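You operate a simulated robot arm through the tools that you are given. There is no shell and no other tool.

Carry out the task below with a simulated robot arm. There is one attempt and no reset: what you move stays moved.

## Task
Let the fused coupler cool, then unclamp it and lay it in the green tray.
Fine: watch the box count down to DONE; box switch off before the lead plugs come out; each plug back in its own holder. Set down upright: black coupler.

Only the result counts: the job must be done as asked and must still hold three seconds after the hand-in. Knocking over, shifting, dropping, spilling or breaking anything else fails it.

## Robot
A 7-joint arm with a two-finger parallel gripper, fixed in place. Base frame: the origin is at the foot of the arm, x ahead of it, y to its left, z up; the work surface is at about z = 0.9. Lengths are in m, angles in degrees, forces in N, time in s.
Its first joint turns from -132.0 to 132.0 degrees. Payload 3.91 kg.
The tool frame sits at the grasp point between the pads (the TCP): z along the fingers, y along the line on which they close. The tips reach 0.03 m beyond it. Largest opening 0.11 m; finger width 0.02, thickness 0.01; the body of the gripper, 0.048 by 0.112 m, starts 0.055 m behind the TCP.
Orientation is that of the tool frame in the base frame, as [roll, pitch, yaw] about the fixed x, y, z axes, in that order (R = Rz(yaw) Ry(pitch) Rx(roll)). With the fingers straight down and closing along the base's y, the tool's x points along the base's -x, its y along +y and its z along -z.

## Interface
- The arm moves only by the tool nudge_tool. Its argument "steps" is a list of rows, each a list of 7 numbers: the turn, a rotation vector about the tool's x, y, z in units of 6 degrees (1.0 is 6 degrees), then the shift along the tool's x, y, z in units of 50 mm (1.0 is 50 mm), then the closure in counts, from 0 (fully open) to 255 (shut). In form: [[ax, ay, az, dx, dy, dz, claw], ...]. A call has 1 to 20 rows; each row shifts and turns the commanded pose from where the row before left it, along the tool's axes as they then stand. A call with a number of a shift or a turn outside -1 to 1 is refused whole. Rows are played at 5 a second. More than 0.05 m and 8.6 degrees between two rows, or a gripper value outside its range, and nothing of the call is played. Where a pose cannot be reached the arm comes as near as it can. A force on the tool above 40 N (or 10 N above the force at the start of the call, whichever is more), or a blocked arm, ends the call early, and 0.2 s more pass. The fingers move at their own pace (about 0.108 m/s each) and stop on an object; they squeeze with about 29 N. The grip force told is the motor's: it shows also when the fingers shut on nothing. Time passes only in rows, and 0.2 s behind the last, so rows that do not move let the fingers close. It gives the time, the measured TCP pose, the force on the tool (base axes), the opening and the grip force at its end, in the units of the frame above (readings bear some noise), with the torque about the TCP (base axes, N m) and any sound that the robot's microphone picked up, and new pictures: "views" is both (left out), scene, wrist or none.
- Cameras (640 x 400 px; columns grow to the right, rows downward): "scene" is fixed at [0.4039, -0.4969, 1.7416]; the picture's right is [-0.32, 0.95, 0.00], its down [0.91, 0.31, -0.28] and it looks along [-0.26, -0.09, -0.96] (base axes); focal length 256 px, centre (320, 200). "wrist" rides on the gripper at [0.072, 0.017, -0.103] in the tool frame; the picture's right is [-0.23, 0.97, 0.00], its down [-0.76, -0.18, -0.62] and it looks along [-0.61, -0.14, 0.78] (tool axes); focal length 222 px, centre (320, 200). There is no depth. A picture from a camera that has moved, and an enlarged one, comes with that camera's place and axes in the base frame and with its lens. The place of the scene camera against the robot may be out by one fixed shift of up to 0.025 m in any direction.
- enlarge(camera, box): a new picture of the part [left, top, right, bottom] of that camera's present view, enlarged. It takes no simulated time.
- finish_job(): hands the job in; it is judged then, once.

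Nothing tells you positions but the pictures and the camera data. Unless the task says otherwise, let go and move clear before handing in.

The tools are called as a command line: name --pt "numbers of a row" for each row, then --argument value for the rest, lists and objects as JSON in quotes. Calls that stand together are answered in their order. nudge_tool: Moves the arm, as the interface text tells. Its arguments: {"type":"object","properties":{"steps":{"type":"array"},"views":{"type":"string","enum":["both","scene","wrist","none"]}},"required":["steps"]} The other tools are called the same way: enlarge (camera, box) takes an enlarged picture of a part of a camera's view; finish_job () hands the job in.

At the start:

```text
time_s: 0.0
tool_pos: [0.0944, -0.7366, 1.2902]
tool_rot: [180.0, 0.0, 180.0]
contact_force: [0.6, 0.3, -0.2]
ft_torque: [0.03, 0.03, 0.05]
finger_gap: 0.1099
gripper_force: 0.1
```

scene: 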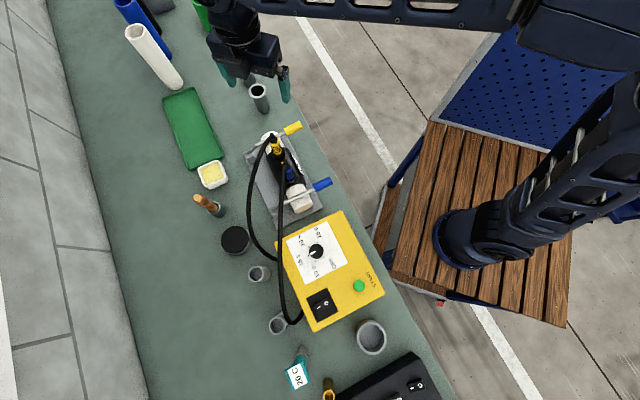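
wrist: 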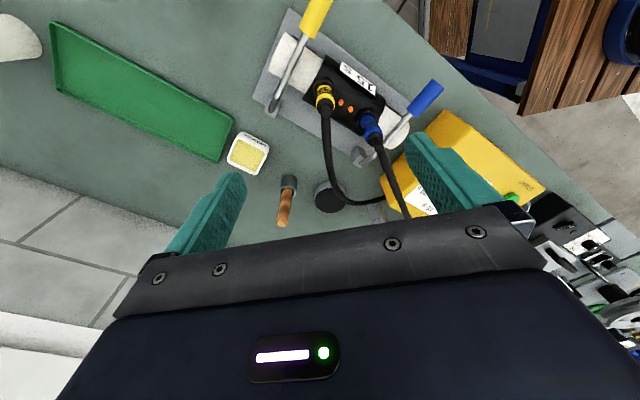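

I see a yellow fusion box with two leads going to a black coupler held in a clamp, with a yellow and a blue clamp handle, and a green tray further along the bench. I'll look closer before moving anything.

enlarge --camera "scene" --box '[230, 190, 400, 340]'

enlarge --camera "scene" --box '[220, 100, 350, 230]'

enlarge --camera "wrist" --box '[240, 0, 460, 220]'

enlarge --camera "scene" --box '[230, 250, 450, 400]'

enlarge --camera "scene" --box '[100, 0, 300, 250]'

```text
2.67 times, centred on (315, 265) of scene
camera zoom: at [0.4039, -0.4969, 1.7416], right [-0.32, 0.95, 0.0], down [0.91, 0.31, -0.28], along [-0.26, -0.09, -0.96], focal length 683 px, centre (333, 27)
```

zoom: 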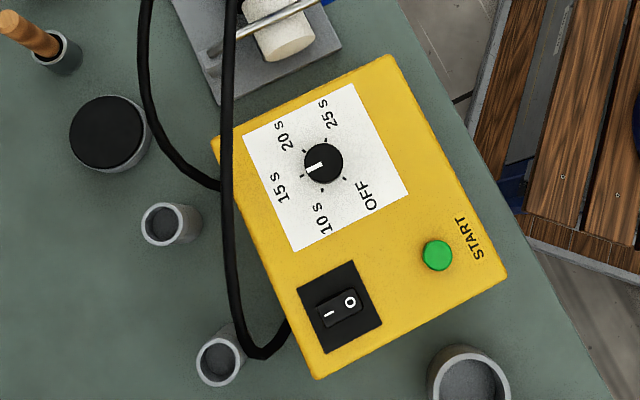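

```text
3.08 times, centred on (285, 165) of scene
camera zoom: at [0.4039, -0.4969, 1.7416], right [-0.32, 0.95, 0.0], down [0.91, 0.31, -0.28], along [-0.26, -0.09, -0.96], focal length 788 px, centre (428, 308)
```

zoom: 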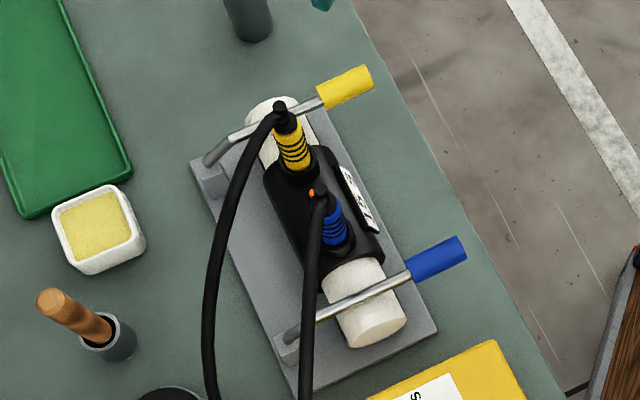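

```text
1.82 times, centred on (350, 110) of wrist
camera zoom: at [0.0213, -0.7197, 1.3925], right [0.23, 0.97, 0.0], down [0.76, -0.18, 0.62], along [0.61, -0.14, -0.78], focal length 404 px, centre (266, 364)
```

zoom: 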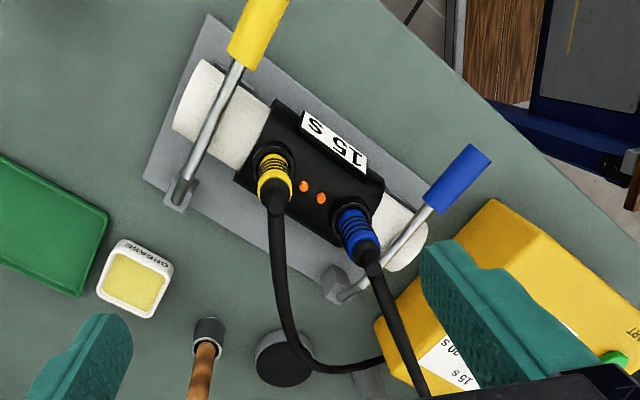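

```text
2.67 times, centred on (340, 325) of scene
camera zoom: at [0.4039, -0.4969, 1.7416], right [-0.32, 0.95, 0.0], down [0.91, 0.31, -0.28], along [-0.26, -0.09, -0.96], focal length 683 px, centre (267, -133)
```

zoom: 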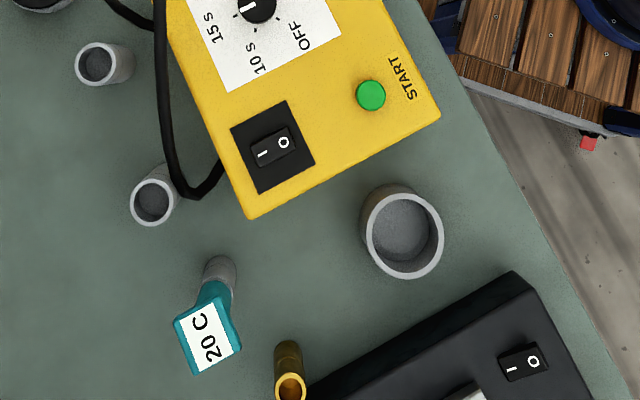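

```text
1.60 times, centred on (200, 125) of scene
camera zoom: at [0.4039, -0.4969, 1.7416], right [-0.32, 0.95, 0.0], down [0.91, 0.31, -0.28], along [-0.26, -0.09, -0.96], focal length 410 px, centre (512, 320)
```

zoom: 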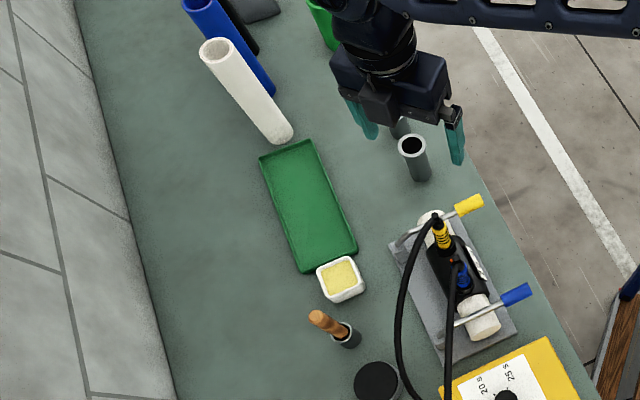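

The dial is at 15 s and the coupler reads 15 S, but no display is visible from above, so it may be on the box's robot-facing side. I'll move the wrist camera over to look at the box from that side.

nudge_tool --pt "0 0 0 -0.44 0.86 0.14 0" --pt "0 0 0 -0.44 0.86 0.14 0" --pt "0 0 0 -0.44 0.86 0.14 0" --pt "0 0 0 -0.44 0.86 0.14 0" --pt "0 0 0 -0.44 0.86 0.14 0" --pt "0 0 0 -0.44 0.86 0.14 0" --pt "0 0 0 -0.44 0.86 0.14 0" --pt "0 0 1 0 0 0 0" --pt "0 0 1 0 0 0 0" --pt "0 0 1 0 0 0 0" --pt "0 0 1 0 0 0 0" --pt "0 0 1 0 0 0 0" --pt "0 0 0 0 0 0 0"

```text
time_s: 2.8
tool_pos: [0.2474, -0.4366, 1.2409]
tool_rot: [-180.0, -0.1, 149.9]
contact_force: [0.4, -0.7, 0.3]
ft_torque: [0.01, 0.01, 0.0]
finger_gap: 0.1102
gripper_force: 0.0
camera wrist: at [0.1934, -0.3846, 1.3435], right [0.68, 0.73, 0.0], down [0.57, -0.54, 0.62], along [0.45, -0.43, -0.78], focal length 222 px, centre (320, 200)
```

scene: 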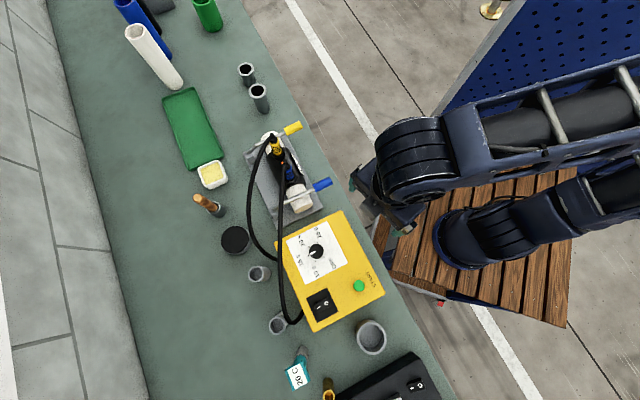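
wrist: 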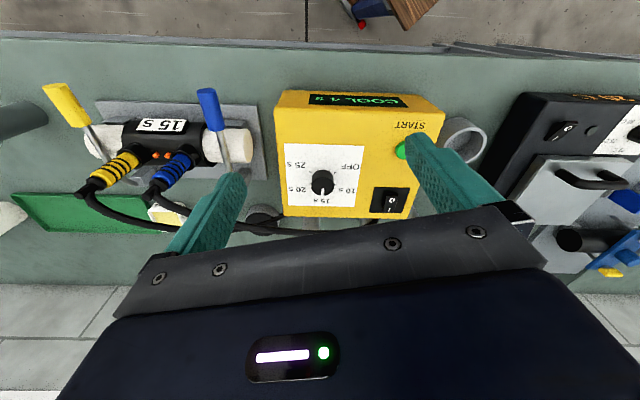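

The box's front face carries a display that appears to read "COOL" with a number. I'll zoom in on it, the switch and the clamp.

enlarge --camera "wrist" --box '[290, 80, 420, 120]'

enlarge --camera "wrist" --box '[260, 80, 460, 230]'

enlarge --camera "wrist" --box '[30, 70, 280, 240]'

enlarge --camera "wrist" --box '[440, 80, 640, 280]'

```text
4.92 times, centred on (355, 100) of wrist
camera zoom: at [0.1934, -0.3846, 1.3435], right [0.68, 0.73, 0.0], down [0.57, -0.54, 0.62], along [0.45, -0.43, -0.78], focal length 1094 px, centre (148, 692)
```

zoom: 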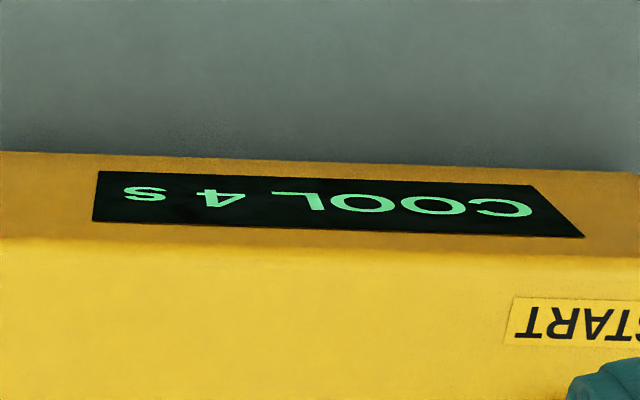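

```text
2.67 times, centred on (360, 155) of wrist
camera zoom: at [0.1934, -0.3846, 1.3435], right [0.68, 0.73, 0.0], down [0.57, -0.54, 0.62], along [0.45, -0.43, -0.78], focal length 592 px, centre (213, 320)
```

zoom: 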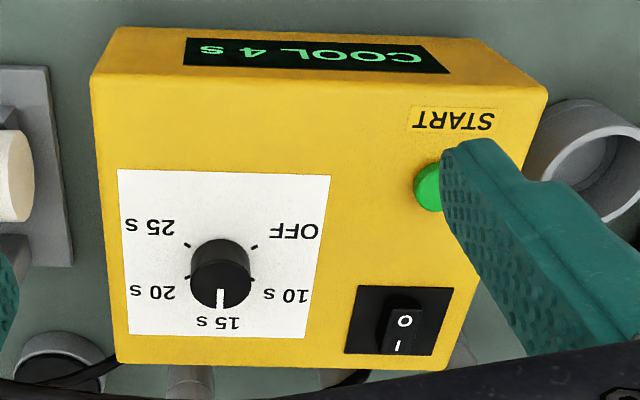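

```text
2.35 times, centred on (155, 155) of wrist
camera zoom: at [0.1934, -0.3846, 1.3435], right [0.68, 0.73, 0.0], down [0.57, -0.54, 0.62], along [0.45, -0.43, -0.78], focal length 523 px, centre (708, 306)
```

zoom: 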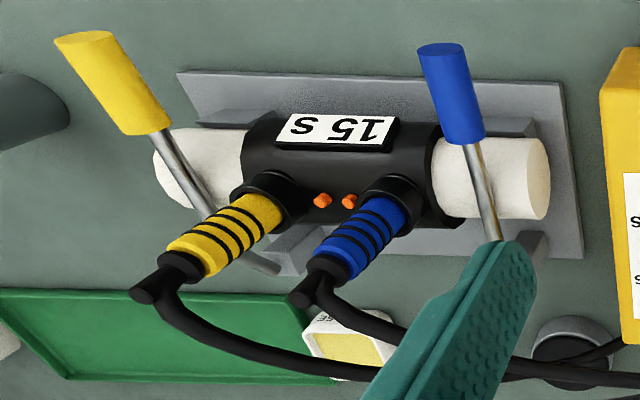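

```text
2.00 times, centred on (540, 180) of wrist
camera zoom: at [0.1934, -0.3846, 1.3435], right [0.68, 0.73, 0.0], down [0.57, -0.54, 0.62], along [0.45, -0.43, -0.78], focal length 444 px, centre (-120, 240)
```

zoom: 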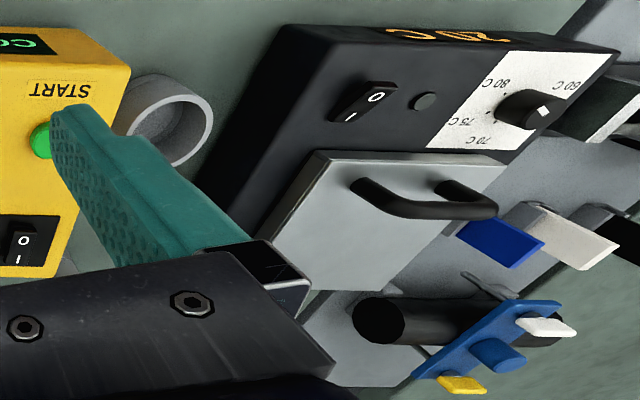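

The display says COOL 4 s, so the coupler is still cooling. I'll hold still and let it run down.

nudge_tool --pt "0 0 0 0 0 0 0" --pt "0 0 0 0 0 0 0" --pt "0 0 0 0 0 0 0" --pt "0 0 0 0 0 0 0" --pt "0 0 0 0 0 0 0" --pt "0 0 0 0 0 0 0" --pt "0 0 0 0 0 0 0" --pt "0 0 0 0 0 0 0" --pt "0 0 0 0 0 0 0" --pt "0 0 0 0 0 0 0" --pt "0 0 0 0 0 0 0" --pt "0 0 0 0 0 0 0" --pt "0 0 0 0 0 0 0" --pt "0 0 0 0 0 0 0" --pt "0 0 0 0 0 0 0" --pt "0 0 0 0 0 0 0" --pt "0 0 0 0 0 0 0" --pt "0 0 0 0 0 0 0" --pt "0 0 0 0 0 0 0" --pt "0 0 0 0 0 0 0" --views "wrist"

enlarge --camera "wrist" --box '[290, 80, 420, 120]'

```text
time_s: 7.0
tool_pos: [0.2488, -0.4374, 1.2414]
tool_rot: [-180.0, 0.0, 150.1]
contact_force: [0.2, 0.1, 0.2]
ft_torque: [-0.01, -0.02, 0.0]
finger_gap: 0.1102
gripper_force: 0.0
camera wrist: at [0.1934, -0.3847, 1.3435], right [0.68, 0.73, 0.0], down [0.57, -0.53, 0.62], along [0.45, -0.43, -0.78], focal length 222 px, centre (320, 200)
```

wrist: 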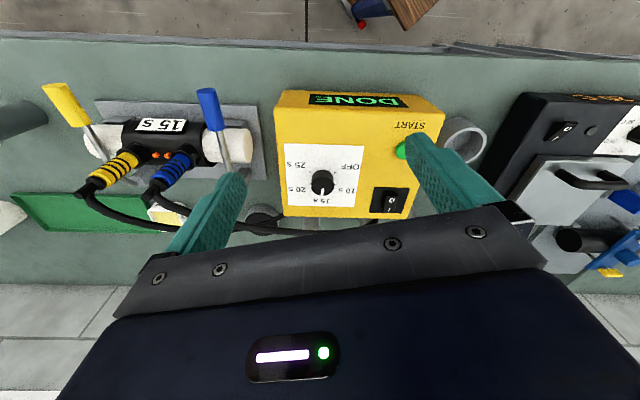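

```text
4.92 times, centred on (355, 100) of wrist
camera zoom: at [0.1934, -0.3847, 1.3435], right [0.68, 0.73, 0.0], down [0.57, -0.53, 0.62], along [0.45, -0.43, -0.78], focal length 1094 px, centre (148, 692)
```

zoom: 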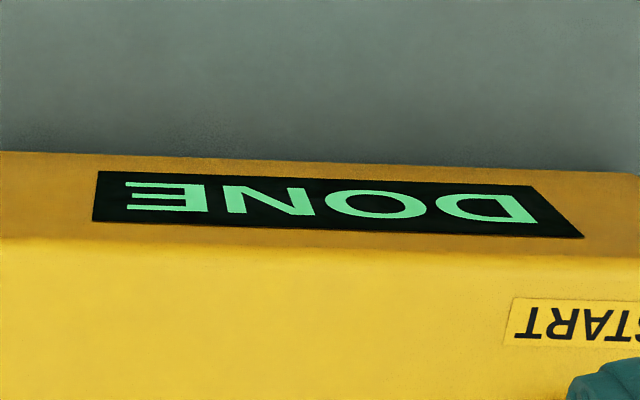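

The box now reads DONE. Next I check which way the rocker is tilted and find its exact position so I can switch it off.

enlarge --camera "wrist" --box '[365, 180, 415, 220]'

enlarge --camera "wrist" --box '[530, 110, 590, 150]'

enlarge --camera "scene" --box '[300, 280, 345, 330]'

```text
10.00 times, centred on (390, 200) of wrist
camera zoom: at [0.1934, -0.3847, 1.3435], right [0.68, 0.73, 0.0], down [0.57, -0.53, 0.62], along [0.45, -0.43, -0.78], focal length 2221 px, centre (-380, 200)
```

zoom: 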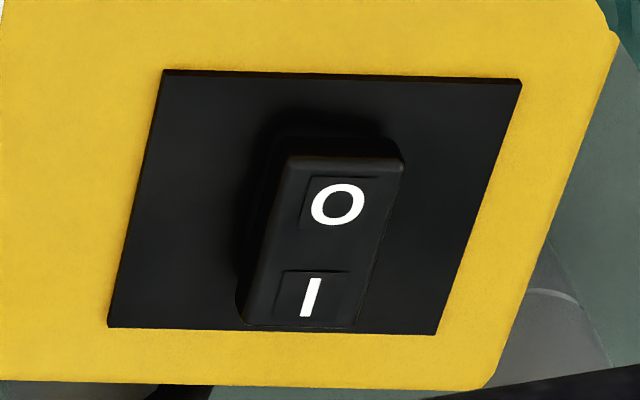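

```text
10.00 times, centred on (560, 130) of wrist
camera zoom: at [0.1934, -0.3847, 1.3435], right [0.68, 0.73, 0.0], down [0.57, -0.53, 0.62], along [0.45, -0.43, -0.78], focal length 2221 px, centre (-2080, 900)
```

zoom: 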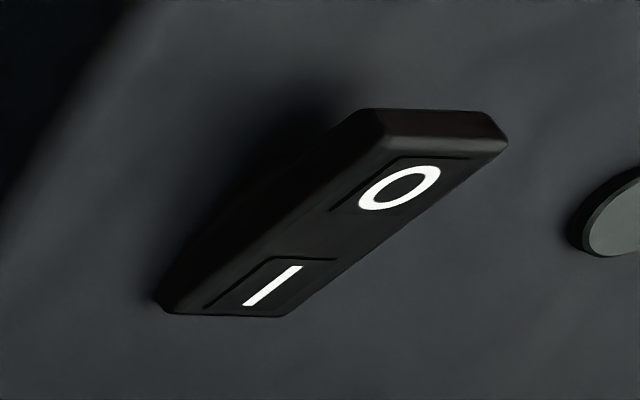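

```text
8.00 times, centred on (322, 305) of scene
camera zoom: at [0.4039, -0.4969, 1.7416], right [-0.32, 0.95, 0.0], down [0.91, 0.31, -0.28], along [-0.26, -0.09, -0.96], focal length 2050 px, centre (300, -640)
```

zoom: 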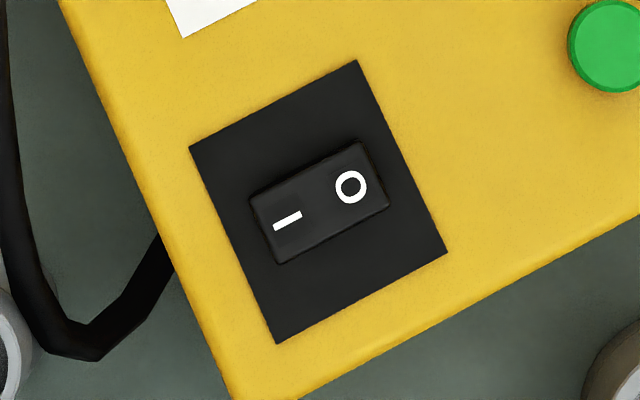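

The O end, nearest the robot, is raised, so the box is on and I need to press that end. I'll bring closed fingers above it and take a close look first.

nudge_tool --pt "0 0 0 -0.81 0.36 0.28 0" --pt "0 0 0 -0.81 0.36 0.28 0" --pt "0 0 0 -0.81 0.36 0.28 0" --pt "0 0 0 -0.81 0.36 0.28 0" --pt "0 0 0 -0.81 0.36 0.28 0" --pt "0 0 0.93 0 0 0 255" --pt "0 0 0.93 0 0 0 255" --pt "0 0 0.93 0 0 0 255" --pt "0 0 0 0 0 0 255" --pt "0 0 0 0 0 0 255"

```text
time_s: 9.2
tool_pos: [0.4672, -0.4598, 1.17]
tool_rot: [179.9, 0.0, 133.2]
contact_force: [0.5, 0.1, 0.1]
ft_torque: [-0.02, 0.0, -0.03]
finger_gap: 0.0002
gripper_force: 29.1
camera wrist: at [0.4305, -0.3944, 1.2731], right [0.87, 0.5, 0.0], down [0.39, -0.68, 0.62], along [0.31, -0.54, -0.78], focal length 222 px, centre (320, 200)
```

scene: 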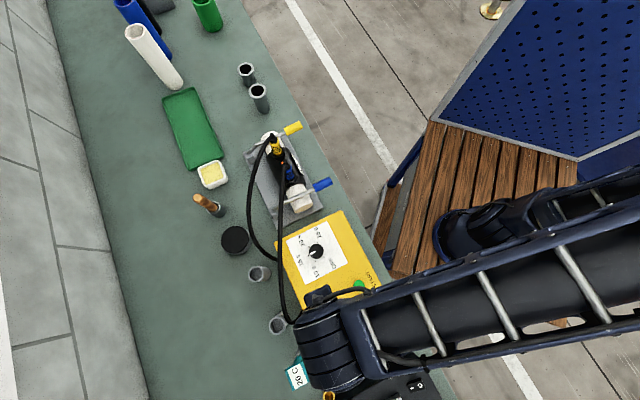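
wrist: 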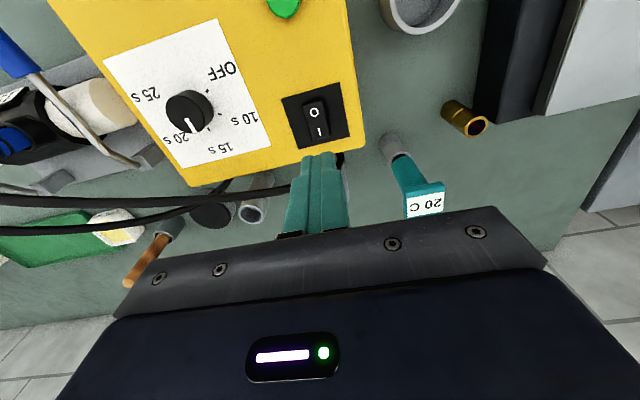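

From two wrist views I place the O end at about (0.463, -0.463, 1.03). I'll go down to just above it.

nudge_tool --pt "0 0 0 0.1 -0.1 0.8 255" --pt "0 0 0 0 0 0.8 255" --pt "0 0 0 0 0 0.4 255" --pt "0 0 0 0 0 0 255" --views "wrist"

enlarge --camera "wrist" --box '[260, 100, 380, 200]'

```text
time_s: 10.2
tool_pos: [0.4613, -0.4596, 1.0702]
tool_rot: [-179.9, 0.0, 133.2]
contact_force: [0.2, 0.6, -1.2]
ft_torque: [0.02, -0.02, -0.03]
finger_gap: 0.0002
gripper_force: 29.0
camera wrist: at [0.4239, -0.394, 1.1732], right [0.87, 0.5, 0.0], down [0.39, -0.68, 0.62], along [0.31, -0.54, -0.78], focal length 222 px, centre (320, 200)
```

wrist: 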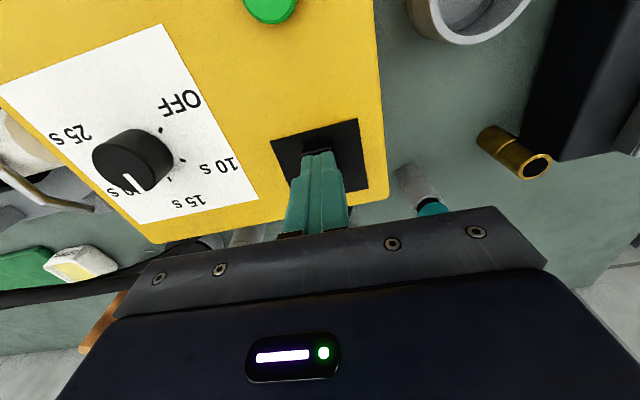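

```text
4.00 times, centred on (320, 150) of wrist
camera zoom: at [0.4239, -0.394, 1.1732], right [0.87, 0.5, 0.0], down [0.39, -0.68, 0.62], along [0.31, -0.54, -0.78], focal length 888 px, centre (320, 400)
```

zoom: 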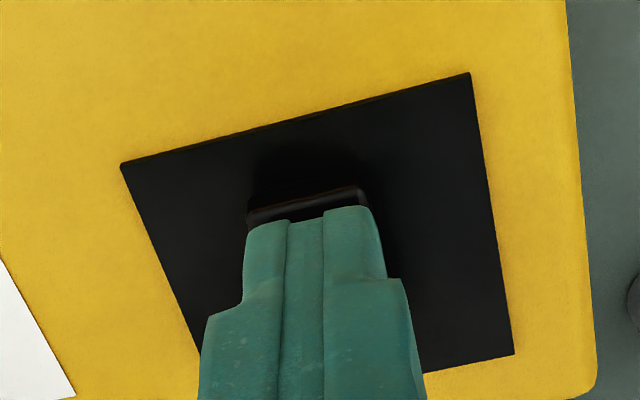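

The fingertips are over the O end of the rocker. I'll press down in small steps.

nudge_tool --pt "0 0 0 0 0 0.1 255" --pt "0 0 0 0 0 0.1 255" --pt "0 0 0 0 0 0.1 255" --pt "0 0 0 0 0 0.06 255" --pt "0 0 0 0 0 0.06 255" --pt "0 0 0 0 0 0.06 255" --views "wrist"

```text
time_s: 10.8
tool_pos: [0.4602, -0.4601, 1.064]
tool_rot: [179.9, 0.2, 133.3]
contact_force: [-7.6, 9.9, 21.7]
ft_torque: [0.27, 0.3, -0.09]
finger_gap: 0.0001
gripper_force: 28.9
stopped in row 3: the force on the tool passed its limit at 55 N (the readings are from after the stop); the commanded pose is now the measured one
camera wrist: at [0.4236, -0.3942, 1.1664], right [0.87, 0.5, 0.0], down [0.39, -0.68, 0.63], along [0.32, -0.54, -0.78], focal length 222 px, centre (320, 200)
```

wrist: 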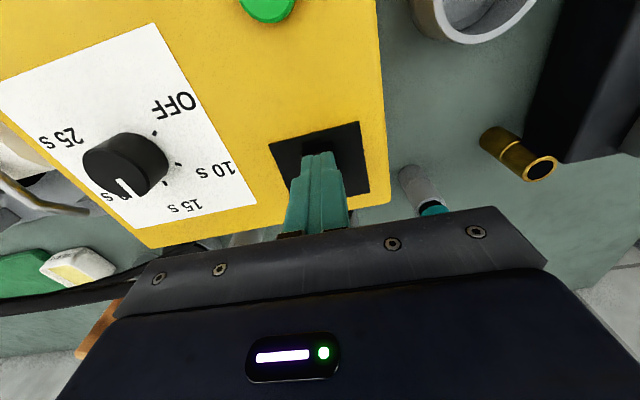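

The press stopped on force with no click heard. I'll lift a little and check the rocker.

nudge_tool --pt "0 0 0 0 0 -0.6 255" --pt "0 0 0 0 0 -0.6 255" --pt "0 0 0 0 0 0 255" --views "wrist"

enlarge --camera "wrist" --box '[270, 80, 370, 170]'

```text
time_s: 11.7
tool_pos: [0.4618, -0.4605, 1.1236]
tool_rot: [-179.9, 0.2, 133.3]
contact_force: [-0.1, -0.1, -0.1]
ft_torque: [-0.02, 0.0, 0.0]
finger_gap: 0.0
gripper_force: 28.9
camera wrist: at [0.4236, -0.3949, 1.2261], right [0.87, 0.5, 0.0], down [0.39, -0.68, 0.63], along [0.31, -0.54, -0.78], focal length 222 px, centre (320, 200)
```

wrist: 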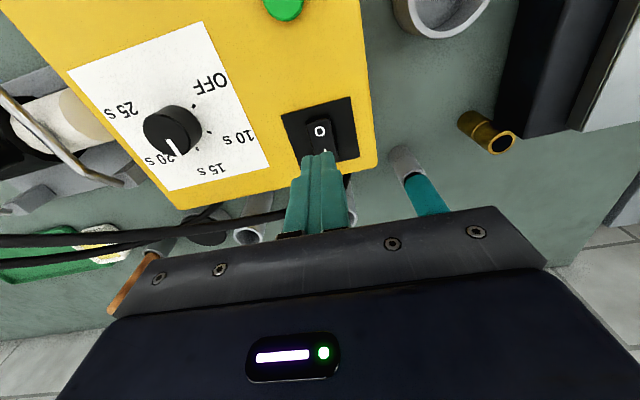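

```text
4.44 times, centred on (320, 125) of wrist
camera zoom: at [0.4236, -0.3949, 1.2261], right [0.87, 0.5, 0.0], down [0.39, -0.68, 0.63], along [0.31, -0.54, -0.78], focal length 987 px, centre (320, 533)
```

zoom: 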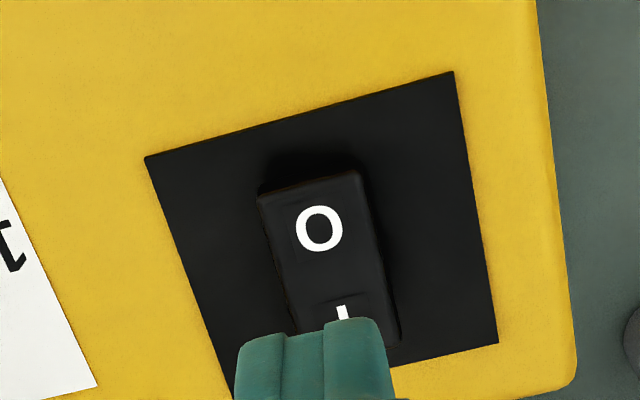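

The rocker looks changed. I'll back off to see its tilt and the display.

nudge_tool --pt "0 0 0 0.8 -0.2 -0.5 255" --pt "0 0 0 0.8 -0.2 -0.5 255" --pt "0 0 0 0.8 -0.2 -0.5 255" --pt "0 0 0 0.8 -0.2 -0.5 0" --pt "0 0 0 0 0 0 0" --pt "0 0 0 0 0 0 0" --views "both"

enlarge --camera "wrist" --box '[280, 130, 460, 230]'

enlarge --camera "scene" --box '[300, 280, 345, 330]'

```text
time_s: 13.1
tool_pos: [0.3221, -0.3717, 1.2224]
tool_rot: [180.0, 0.2, 133.2]
contact_force: [0.2, -0.1, 0.5]
ft_torque: [-0.02, 0.03, -0.01]
finger_gap: 0.11
gripper_force: 0.0
camera wrist: at [0.2845, -0.3058, 1.3245], right [0.87, 0.5, 0.0], down [0.39, -0.68, 0.63], along [0.31, -0.54, -0.78], focal length 222 px, centre (320, 200)
```

scene: 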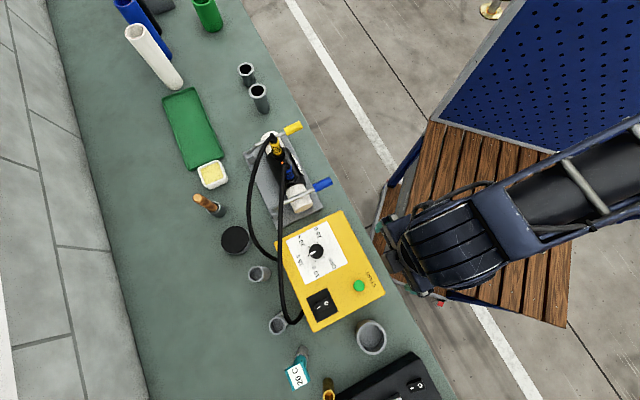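
wrist: 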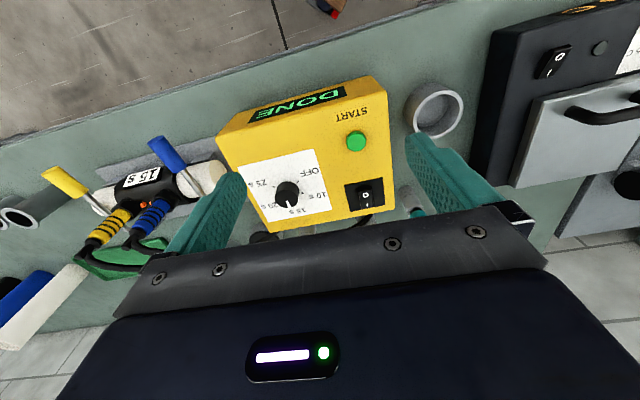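

```text
3.56 times, centred on (370, 180) of wrist
camera zoom: at [0.2845, -0.3058, 1.3245], right [0.87, 0.5, 0.0], down [0.39, -0.68, 0.63], along [0.31, -0.54, -0.78], focal length 790 px, centre (142, 271)
```

zoom: 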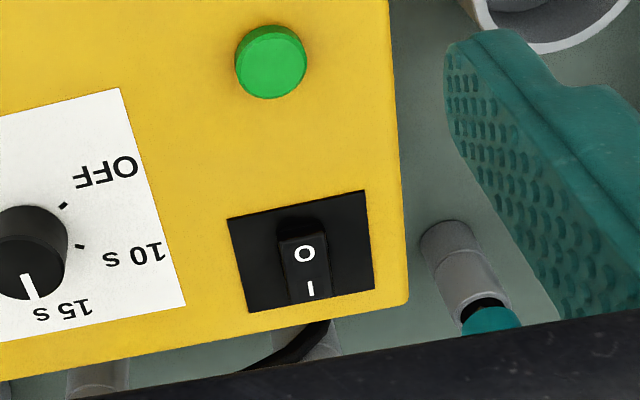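

```text
8.00 times, centred on (322, 305) of scene
camera zoom: at [0.4039, -0.4969, 1.7416], right [-0.32, 0.95, 0.0], down [0.91, 0.31, -0.28], along [-0.26, -0.09, -0.96], focal length 2050 px, centre (300, -640)
```

zoom: 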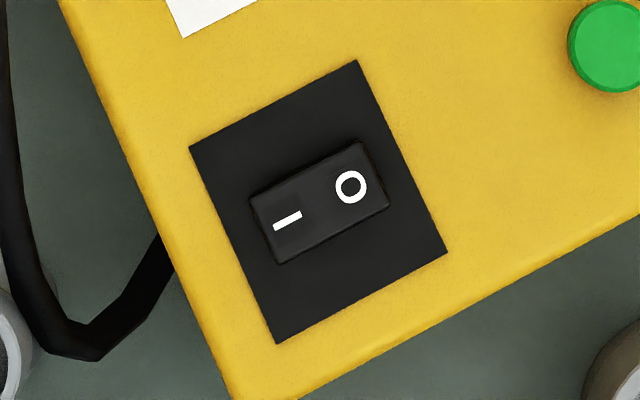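

The display still reads DONE and the rocker hasn't flipped; I pressed too close to its pivot. I'll press again nearer the robot-side end, in finer steps.

nudge_tool --pt "0 0 0 -0.77 0.2 0.3 255" --pt "0 0 0 -0.77 0.2 0.3 255" --pt "0 0 0 -0.77 0.2 0.3 255" --pt "0 0 0 -0.77 0.2 0.3 255" --pt "0 0 0 0 0 0.8 255" --pt "0 0 0 0 0 0.7 255" --pt "0 0 0 0 0 0 255" --views "wrist"

enlarge --camera "wrist" --box '[260, 100, 380, 200]'

```text
time_s: 14.7
tool_pos: [0.458, -0.4558, 1.087]
tool_rot: [179.9, 0.1, 133.2]
contact_force: [-0.3, 0.1, 1.0]
ft_torque: [0.01, 0.06, 0.03]
finger_gap: 0.0
gripper_force: 29.2
camera wrist: at [0.4196, -0.3907, 1.1896], right [0.87, 0.5, 0.0], down [0.39, -0.68, 0.63], along [0.32, -0.54, -0.78], focal length 222 px, centre (320, 200)
```

wrist: 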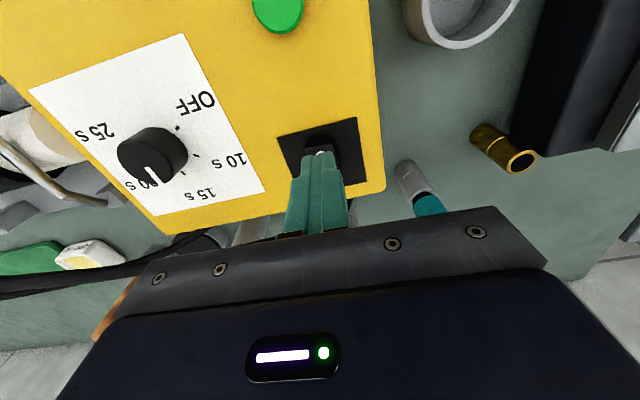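

```text
4.00 times, centred on (320, 150) of wrist
camera zoom: at [0.4196, -0.3907, 1.1896], right [0.87, 0.5, 0.0], down [0.39, -0.68, 0.63], along [0.32, -0.54, -0.78], focal length 888 px, centre (320, 400)
```

zoom: 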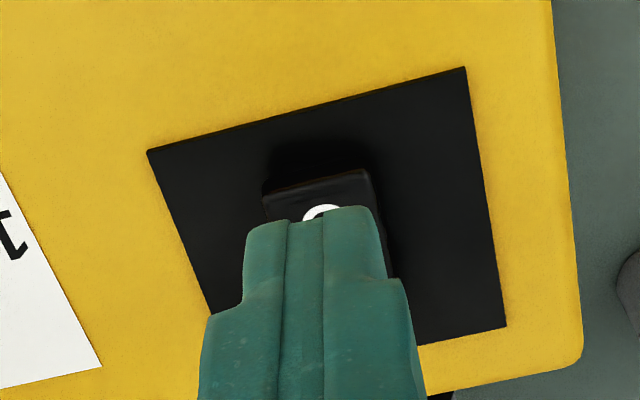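

The tips are now nearer the end of the rocker. I'll press slowly from here.

nudge_tool --pt "0 0 0 0.03 0.03 0.2 255" --pt "0 0 0 0 0 0.05 255" --pt "0 0 0 0 0 0.03 255" --pt "0 0 0 0 0 0.03 255" --pt "0 0 0 0 0 0.03 255" --pt "0 0 0 0 0 0.03 255" --pt "0 0 0 0 0 0.03 255" --pt "0 0 0 0 0 0.03 255" --pt "0 0 0 0 0 0.03 255" --pt "0 0 0 0 0 0.03 255" --pt "0 0 0 0 0 0.03 255" --pt "0 0 0 0 0 0.03 255" --pt "0 0 0 0 0 0.03 255" --views "wrist"

enlarge --camera "wrist" --box '[260, 100, 380, 200]'

```text
time_s: 17.2
tool_pos: [0.4591, -0.4552, 1.0642]
tool_rot: [179.8, 0.4, 133.3]
contact_force: [-5.1, 7.4, 13.9]
ft_torque: [0.18, 0.17, -0.05]
finger_gap: 0.0
gripper_force: 28.6
stopped in row 12: the force on the tool passed its limit at 44 N (the readings are from after the stop); the commanded pose is now the measured one
camera wrist: at [0.4203, -0.3886, 1.1661], right [0.87, 0.5, 0.0], down [0.39, -0.67, 0.63], along [0.32, -0.54, -0.78], focal length 222 px, centre (320, 200)
```

wrist: 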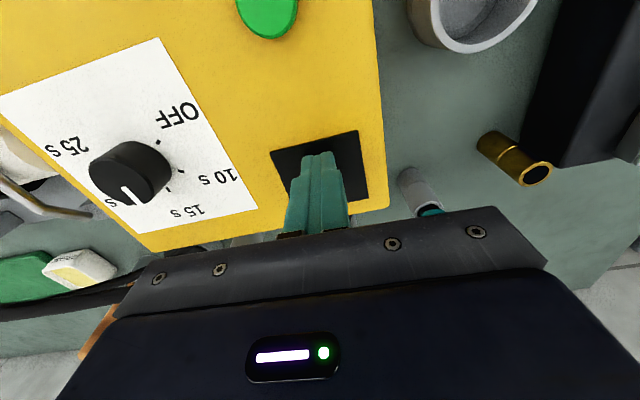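

```text
4.00 times, centred on (320, 150) of wrist
camera zoom: at [0.4203, -0.3886, 1.1661], right [0.87, 0.5, 0.0], down [0.39, -0.67, 0.63], along [0.32, -0.54, -0.78], focal length 888 px, centre (320, 400)
```

zoom: 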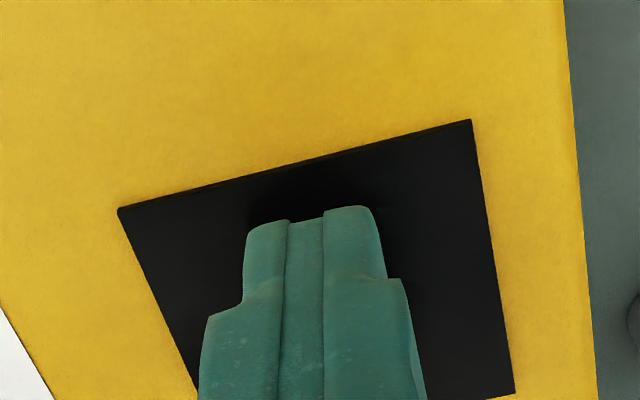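

The tip is stopped at the rocker's surface, so I'm not sure whether the first press already flipped it. I'll return to the exact starting viewpoint and compare it directly.

nudge_tool --pt "0 0 0 0 0 -0.885 255" --pt "0 0 0 0 0 -0.885 255" --pt "0 0 0 0 0 -0.885 255" --pt "0 0 0 0 0 -0.885 255" --pt "0 0 0 0.63 -0.56 0 255" --pt "0 0 0 0.63 -0.56 0 255" --pt "0 0 0 0.63 -0.56 0 255" --pt "0 0 0 0.63 -0.56 0 255" --pt "0 0 0 0.63 -0.56 0 255" --pt "0 0 -0.933 0 0 0 255" --pt "0 0 -0.933 0 0 0 0" --pt "0 0 -0.933 0 0 0 0" --pt "0 0 0 0 0 0 0" --views "wrist"

enlarge --camera "wrist" --box '[365, 180, 415, 220]'

enlarge --camera "wrist" --box '[290, 80, 420, 120]'

```text
time_s: 20.0
tool_pos: [0.2475, -0.4346, 1.2381]
tool_rot: [-180.0, 0.4, 150.1]
contact_force: [-0.1, 0.3, -0.5]
ft_torque: [-0.02, 0.01, -0.03]
finger_gap: 0.1099
gripper_force: 0.0
camera wrist: at [0.1925, -0.3827, 1.341], right [0.68, 0.73, 0.0], down [0.57, -0.53, 0.63], along [0.46, -0.43, -0.78], focal length 222 px, centre (320, 200)
```

wrist: 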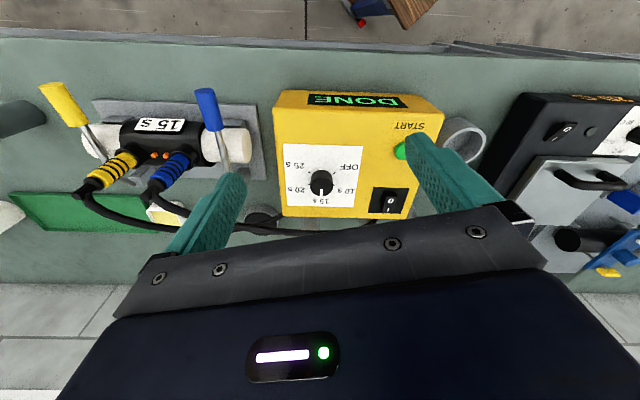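

```text
10.00 times, centred on (390, 200) of wrist
camera zoom: at [0.1925, -0.3827, 1.341], right [0.68, 0.73, 0.0], down [0.57, -0.53, 0.63], along [0.46, -0.43, -0.78], focal length 2221 px, centre (-380, 200)
```

zoom: 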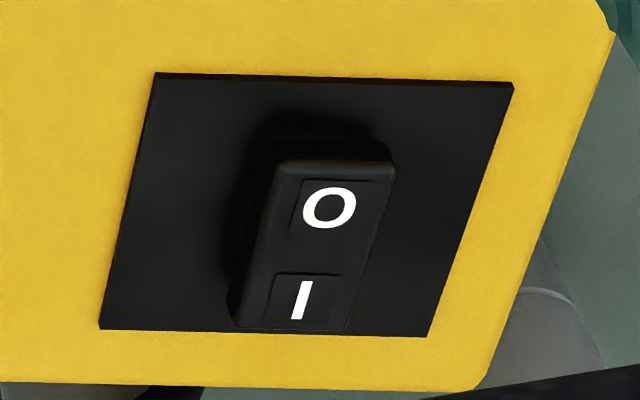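

```text
4.92 times, centred on (355, 100) of wrist
camera zoom: at [0.1925, -0.3827, 1.341], right [0.68, 0.73, 0.0], down [0.57, -0.53, 0.63], along [0.46, -0.43, -0.78], focal length 1094 px, centre (148, 692)
```

zoom: 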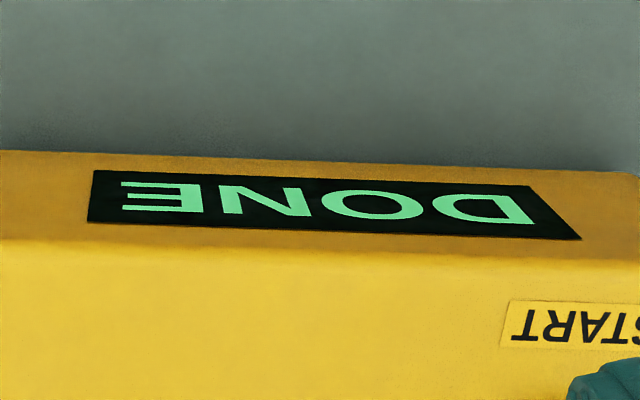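

The rocker looks unchanged, and I still can't tell its tilt from above. I'll look at it side-on, along the length of the bench.

nudge_tool --pt "0 0 0 -0.83 -0.305 0 0" --pt "0 0 0 -0.83 -0.305 0 0" --pt "0 0 0 -0.83 -0.305 0 0" --pt "0 0 0 -0.83 -0.305 0 0" --pt "0 0 -1 0 0 0 0" --pt "0 0 -1 0 0 0 0" --pt "0 0 -1 0 0 0 0" --pt "0 0 -1 0 0 0 0" --pt "0 0 -1 0 0 0 0" --pt "0 0 -1 0 0 0 0" --pt "0 0 -1 0 0 0 0" --pt "0 0 -1 0 0 0 0" --pt "0 0 -1 0 0 0 0" --pt "0 0 -1 0 0 0 0" --pt "0 0 -1 0 0 0 0" --pt "0 0 -1 0 0 0 0" --pt "0 0 -1 0 0 0 0" --pt "0 0 0 0 0 0 0" --views "both"

```text
time_s: 23.8
tool_pos: [0.3614, -0.5701, 1.2392]
tool_rot: [-179.6, 0.1, -131.9]
contact_force: [0.5, -0.9, -0.2]
ft_torque: [-0.01, -0.02, 0.0]
finger_gap: 0.1101
gripper_force: 0.1
camera wrist: at [0.2995, -0.612, 1.3425], right [-0.57, 0.82, -0.01], down [0.64, 0.45, 0.63], along [0.52, 0.35, -0.78], focal length 222 px, centre (320, 200)
```

scene: 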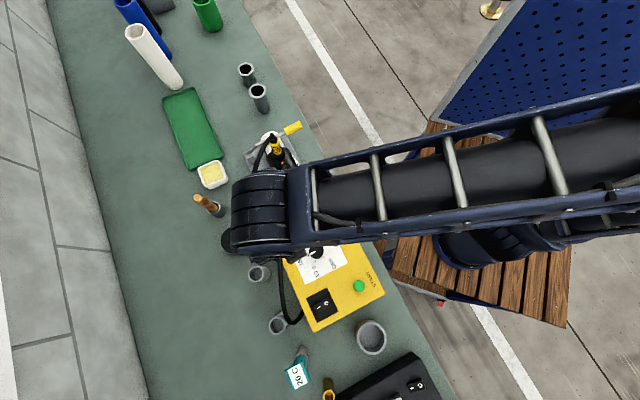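
wrist: 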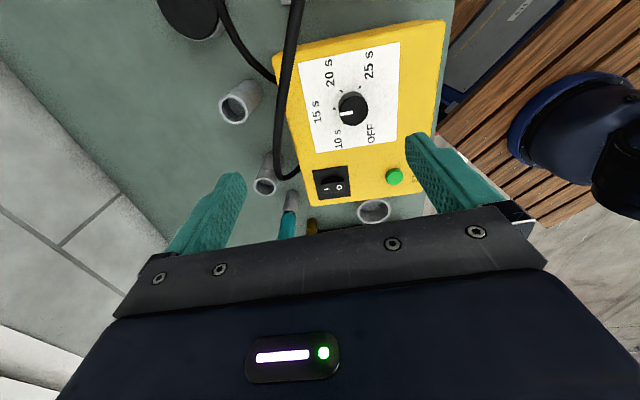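

enlarge --camera "wrist" --box '[305, 160, 365, 205]'

enlarge --camera "wrist" --box '[200, 60, 400, 240]'

```text
8.89 times, centred on (335, 182) of wrist
camera zoom: at [0.2995, -0.612, 1.3425], right [-0.57, 0.82, -0.01], down [0.64, 0.45, 0.63], along [0.52, 0.35, -0.78], focal length 1974 px, centre (187, 356)
```

zoom: 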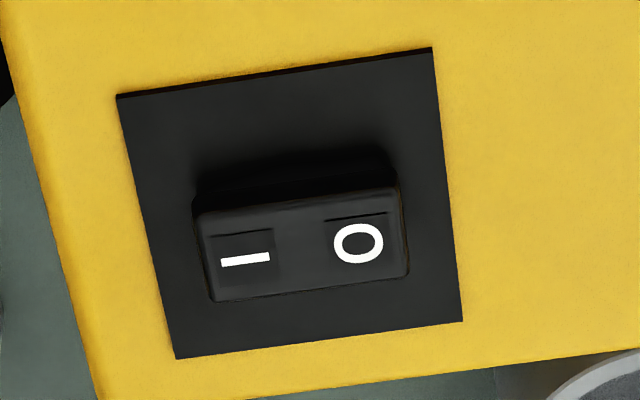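

```text
2.22 times, centred on (300, 150) of wrist
camera zoom: at [0.2995, -0.612, 1.3425], right [-0.57, 0.82, -0.01], down [0.64, 0.45, 0.63], along [0.52, 0.35, -0.78], focal length 494 px, centre (364, 311)
```

zoom: 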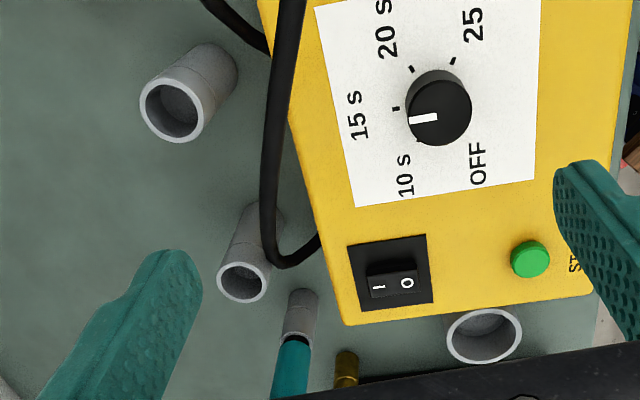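

From here the rocker looks almost level. I'll tilt the wrist camera to a flatter angle to measure its tilt.

nudge_tool --pt "0 0 0 0 0 0.8 0" --pt "0 0 0 0 0 0.8 0" --pt "0 -1 0 0 0 0 0" --pt "0 -1 0 0 0 0 0" --pt "0 -1 0 0 0 0 0" --pt "0 -1 0 0 0 0 0" --pt "0 -1 0 0 0 0 0" --pt "0 0 0 0 0 0 0" --views "both"

```text
time_s: 25.6
tool_pos: [0.3609, -0.5727, 1.1612]
tool_rot: [-179.5, 30.0, -131.7]
contact_force: [-0.7, 0.9, -0.1]
ft_torque: [0.03, 0.02, 0.0]
finger_gap: 0.11
gripper_force: 0.0
camera wrist: at [0.2722, -0.644, 1.2123], right [-0.59, 0.8, 0.11], down [0.36, 0.14, 0.92], along [0.72, 0.59, -0.37], focal length 222 px, centre (320, 200)
```

scene: 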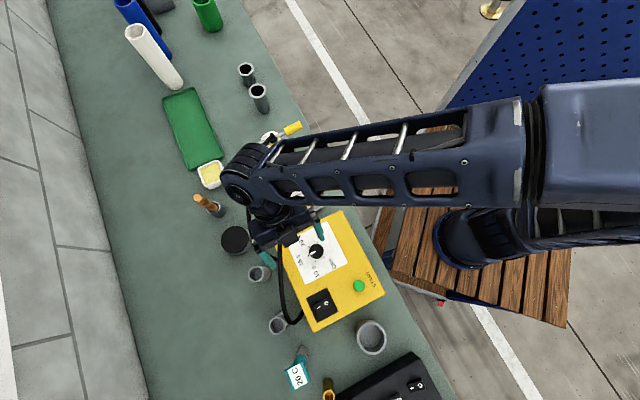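
wrist: 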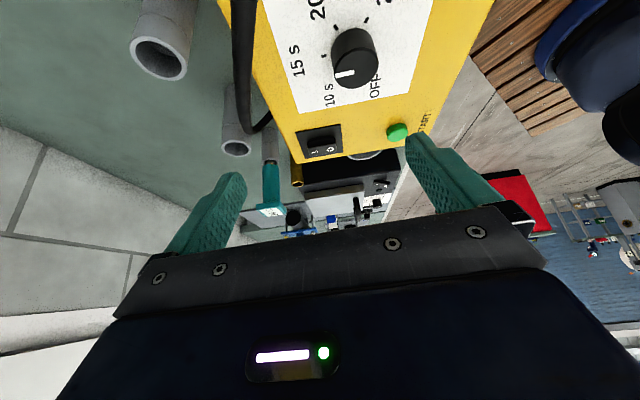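

enlarge --camera "wrist" --box '[285, 115, 355, 165]'

enlarge --camera "wrist" --box '[360, 170, 400, 200]'

```text
8.00 times, centred on (320, 140) of wrist
camera zoom: at [0.2722, -0.644, 1.2123], right [-0.59, 0.8, 0.11], down [0.36, 0.14, 0.92], along [0.72, 0.59, -0.37], focal length 1777 px, centre (320, 680)
```

zoom: 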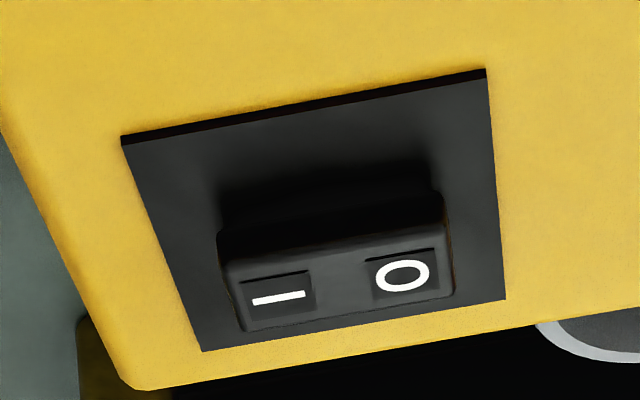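

```text
13.33 times, centred on (380, 185) of wrist
camera zoom: at [0.2722, -0.644, 1.2123], right [-0.59, 0.8, 0.11], down [0.36, 0.14, 0.92], along [0.72, 0.59, -0.37], focal length 2962 px, centre (-480, 400)
```

zoom: 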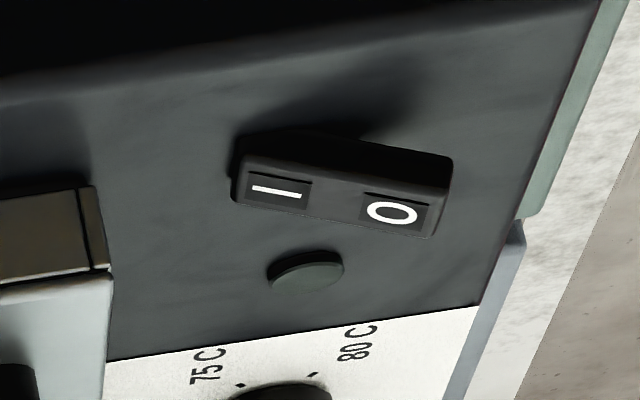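

This box's rocker sits almost level with its panel, while the heater's is clearly tilted. I'll press the O end from this orientation so I can watch the I half while pushing.

nudge_tool --pt "0 1 0 0 0 0 255" --pt "0 1 0 0 0 0 255" --pt "0 1 0 0 0 0 255" --pt "0 1 0 0 0 0 255" --pt "0 1 0 0 0 0 255" --pt "0 0 0 -0.76 0.02 0 255" --pt "0 0 0 -0.76 0.02 0 255" --pt "0 0 0 -0.76 0.02 0 255" --pt "0 0 0 -0.76 0.02 0 255" --pt "0 0 0 0 0 0.85 255" --pt "0 0 0 0 0 0.75 255" --pt "0 0 0 0 0 0 255" --views "wrist"

enlarge --camera "wrist" --box '[260, 100, 380, 200]'

```text
time_s: 28.2
tool_pos: [0.46, -0.4545, 1.0796]
tool_rot: [-179.7, 0.0, -132.1]
contact_force: [0.6, 0.0, 0.0]
ft_torque: [-0.01, -0.01, 0.02]
finger_gap: 0.0
gripper_force: 29.1
camera wrist: at [0.3988, -0.4964, 1.1827], right [-0.57, 0.82, -0.01], down [0.64, 0.45, 0.63], along [0.52, 0.35, -0.78], focal length 222 px, centre (320, 200)
```

wrist: 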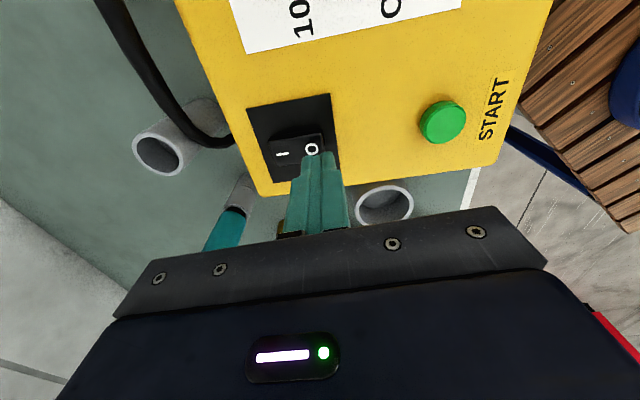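

```text
4.00 times, centred on (320, 150) of wrist
camera zoom: at [0.3988, -0.4964, 1.1827], right [-0.57, 0.82, -0.01], down [0.64, 0.45, 0.63], along [0.52, 0.35, -0.78], focal length 888 px, centre (320, 400)
```

zoom: 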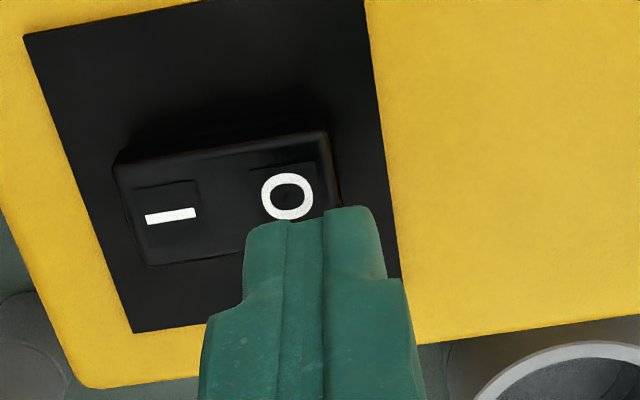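

The I half is visible beside the closed fingers. I'll press slowly and watch it.

nudge_tool --pt "0 0 0 0 0 0.15 255" --pt "0 0 0 0 0 0.1 255" --pt "0 0 0 0 0 0.02 255" --pt "0 0 0 0 0 0.02 255" --pt "0 0 0 0 0 0.02 255" --pt "0 0 0 0 0 0.02 255" --views "wrist"

enlarge --camera "wrist" --box '[240, 80, 380, 200]'

```text
time_s: 29.6
tool_pos: [0.4616, -0.4568, 1.0647]
tool_rot: [-179.6, 0.2, -132.0]
contact_force: [-0.8, 0.1, 3.8]
ft_torque: [-0.01, 0.08, 0.03]
finger_gap: 0.0
gripper_force: 29.1
camera wrist: at [0.3992, -0.4968, 1.1665], right [-0.57, 0.82, -0.01], down [0.64, 0.45, 0.63], along [0.52, 0.35, -0.78], focal length 222 px, centre (320, 200)
```

wrist: 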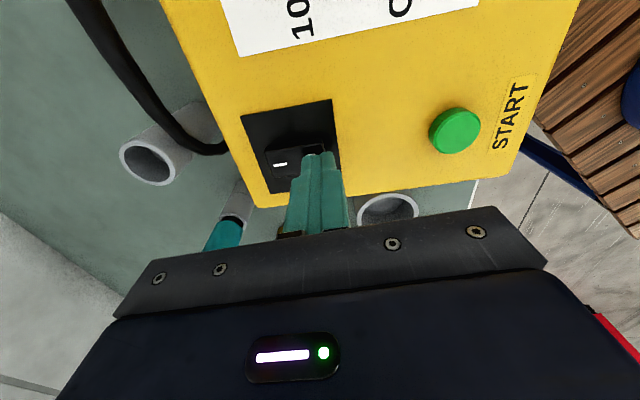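

```text
3.33 times, centred on (310, 140) of wrist
camera zoom: at [0.3992, -0.4968, 1.1665], right [-0.57, 0.82, -0.01], down [0.64, 0.45, 0.63], along [0.52, 0.35, -0.78], focal length 740 px, centre (353, 400)
```

zoom: 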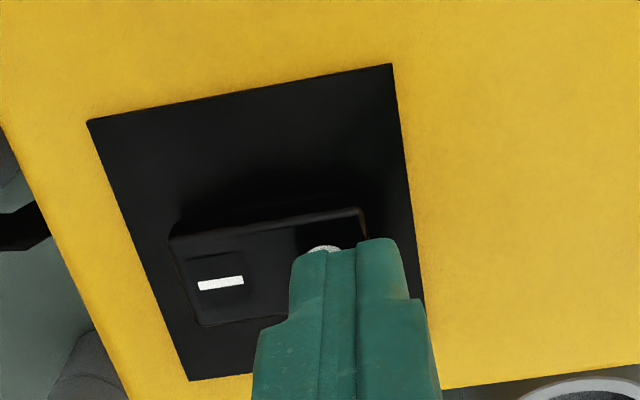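

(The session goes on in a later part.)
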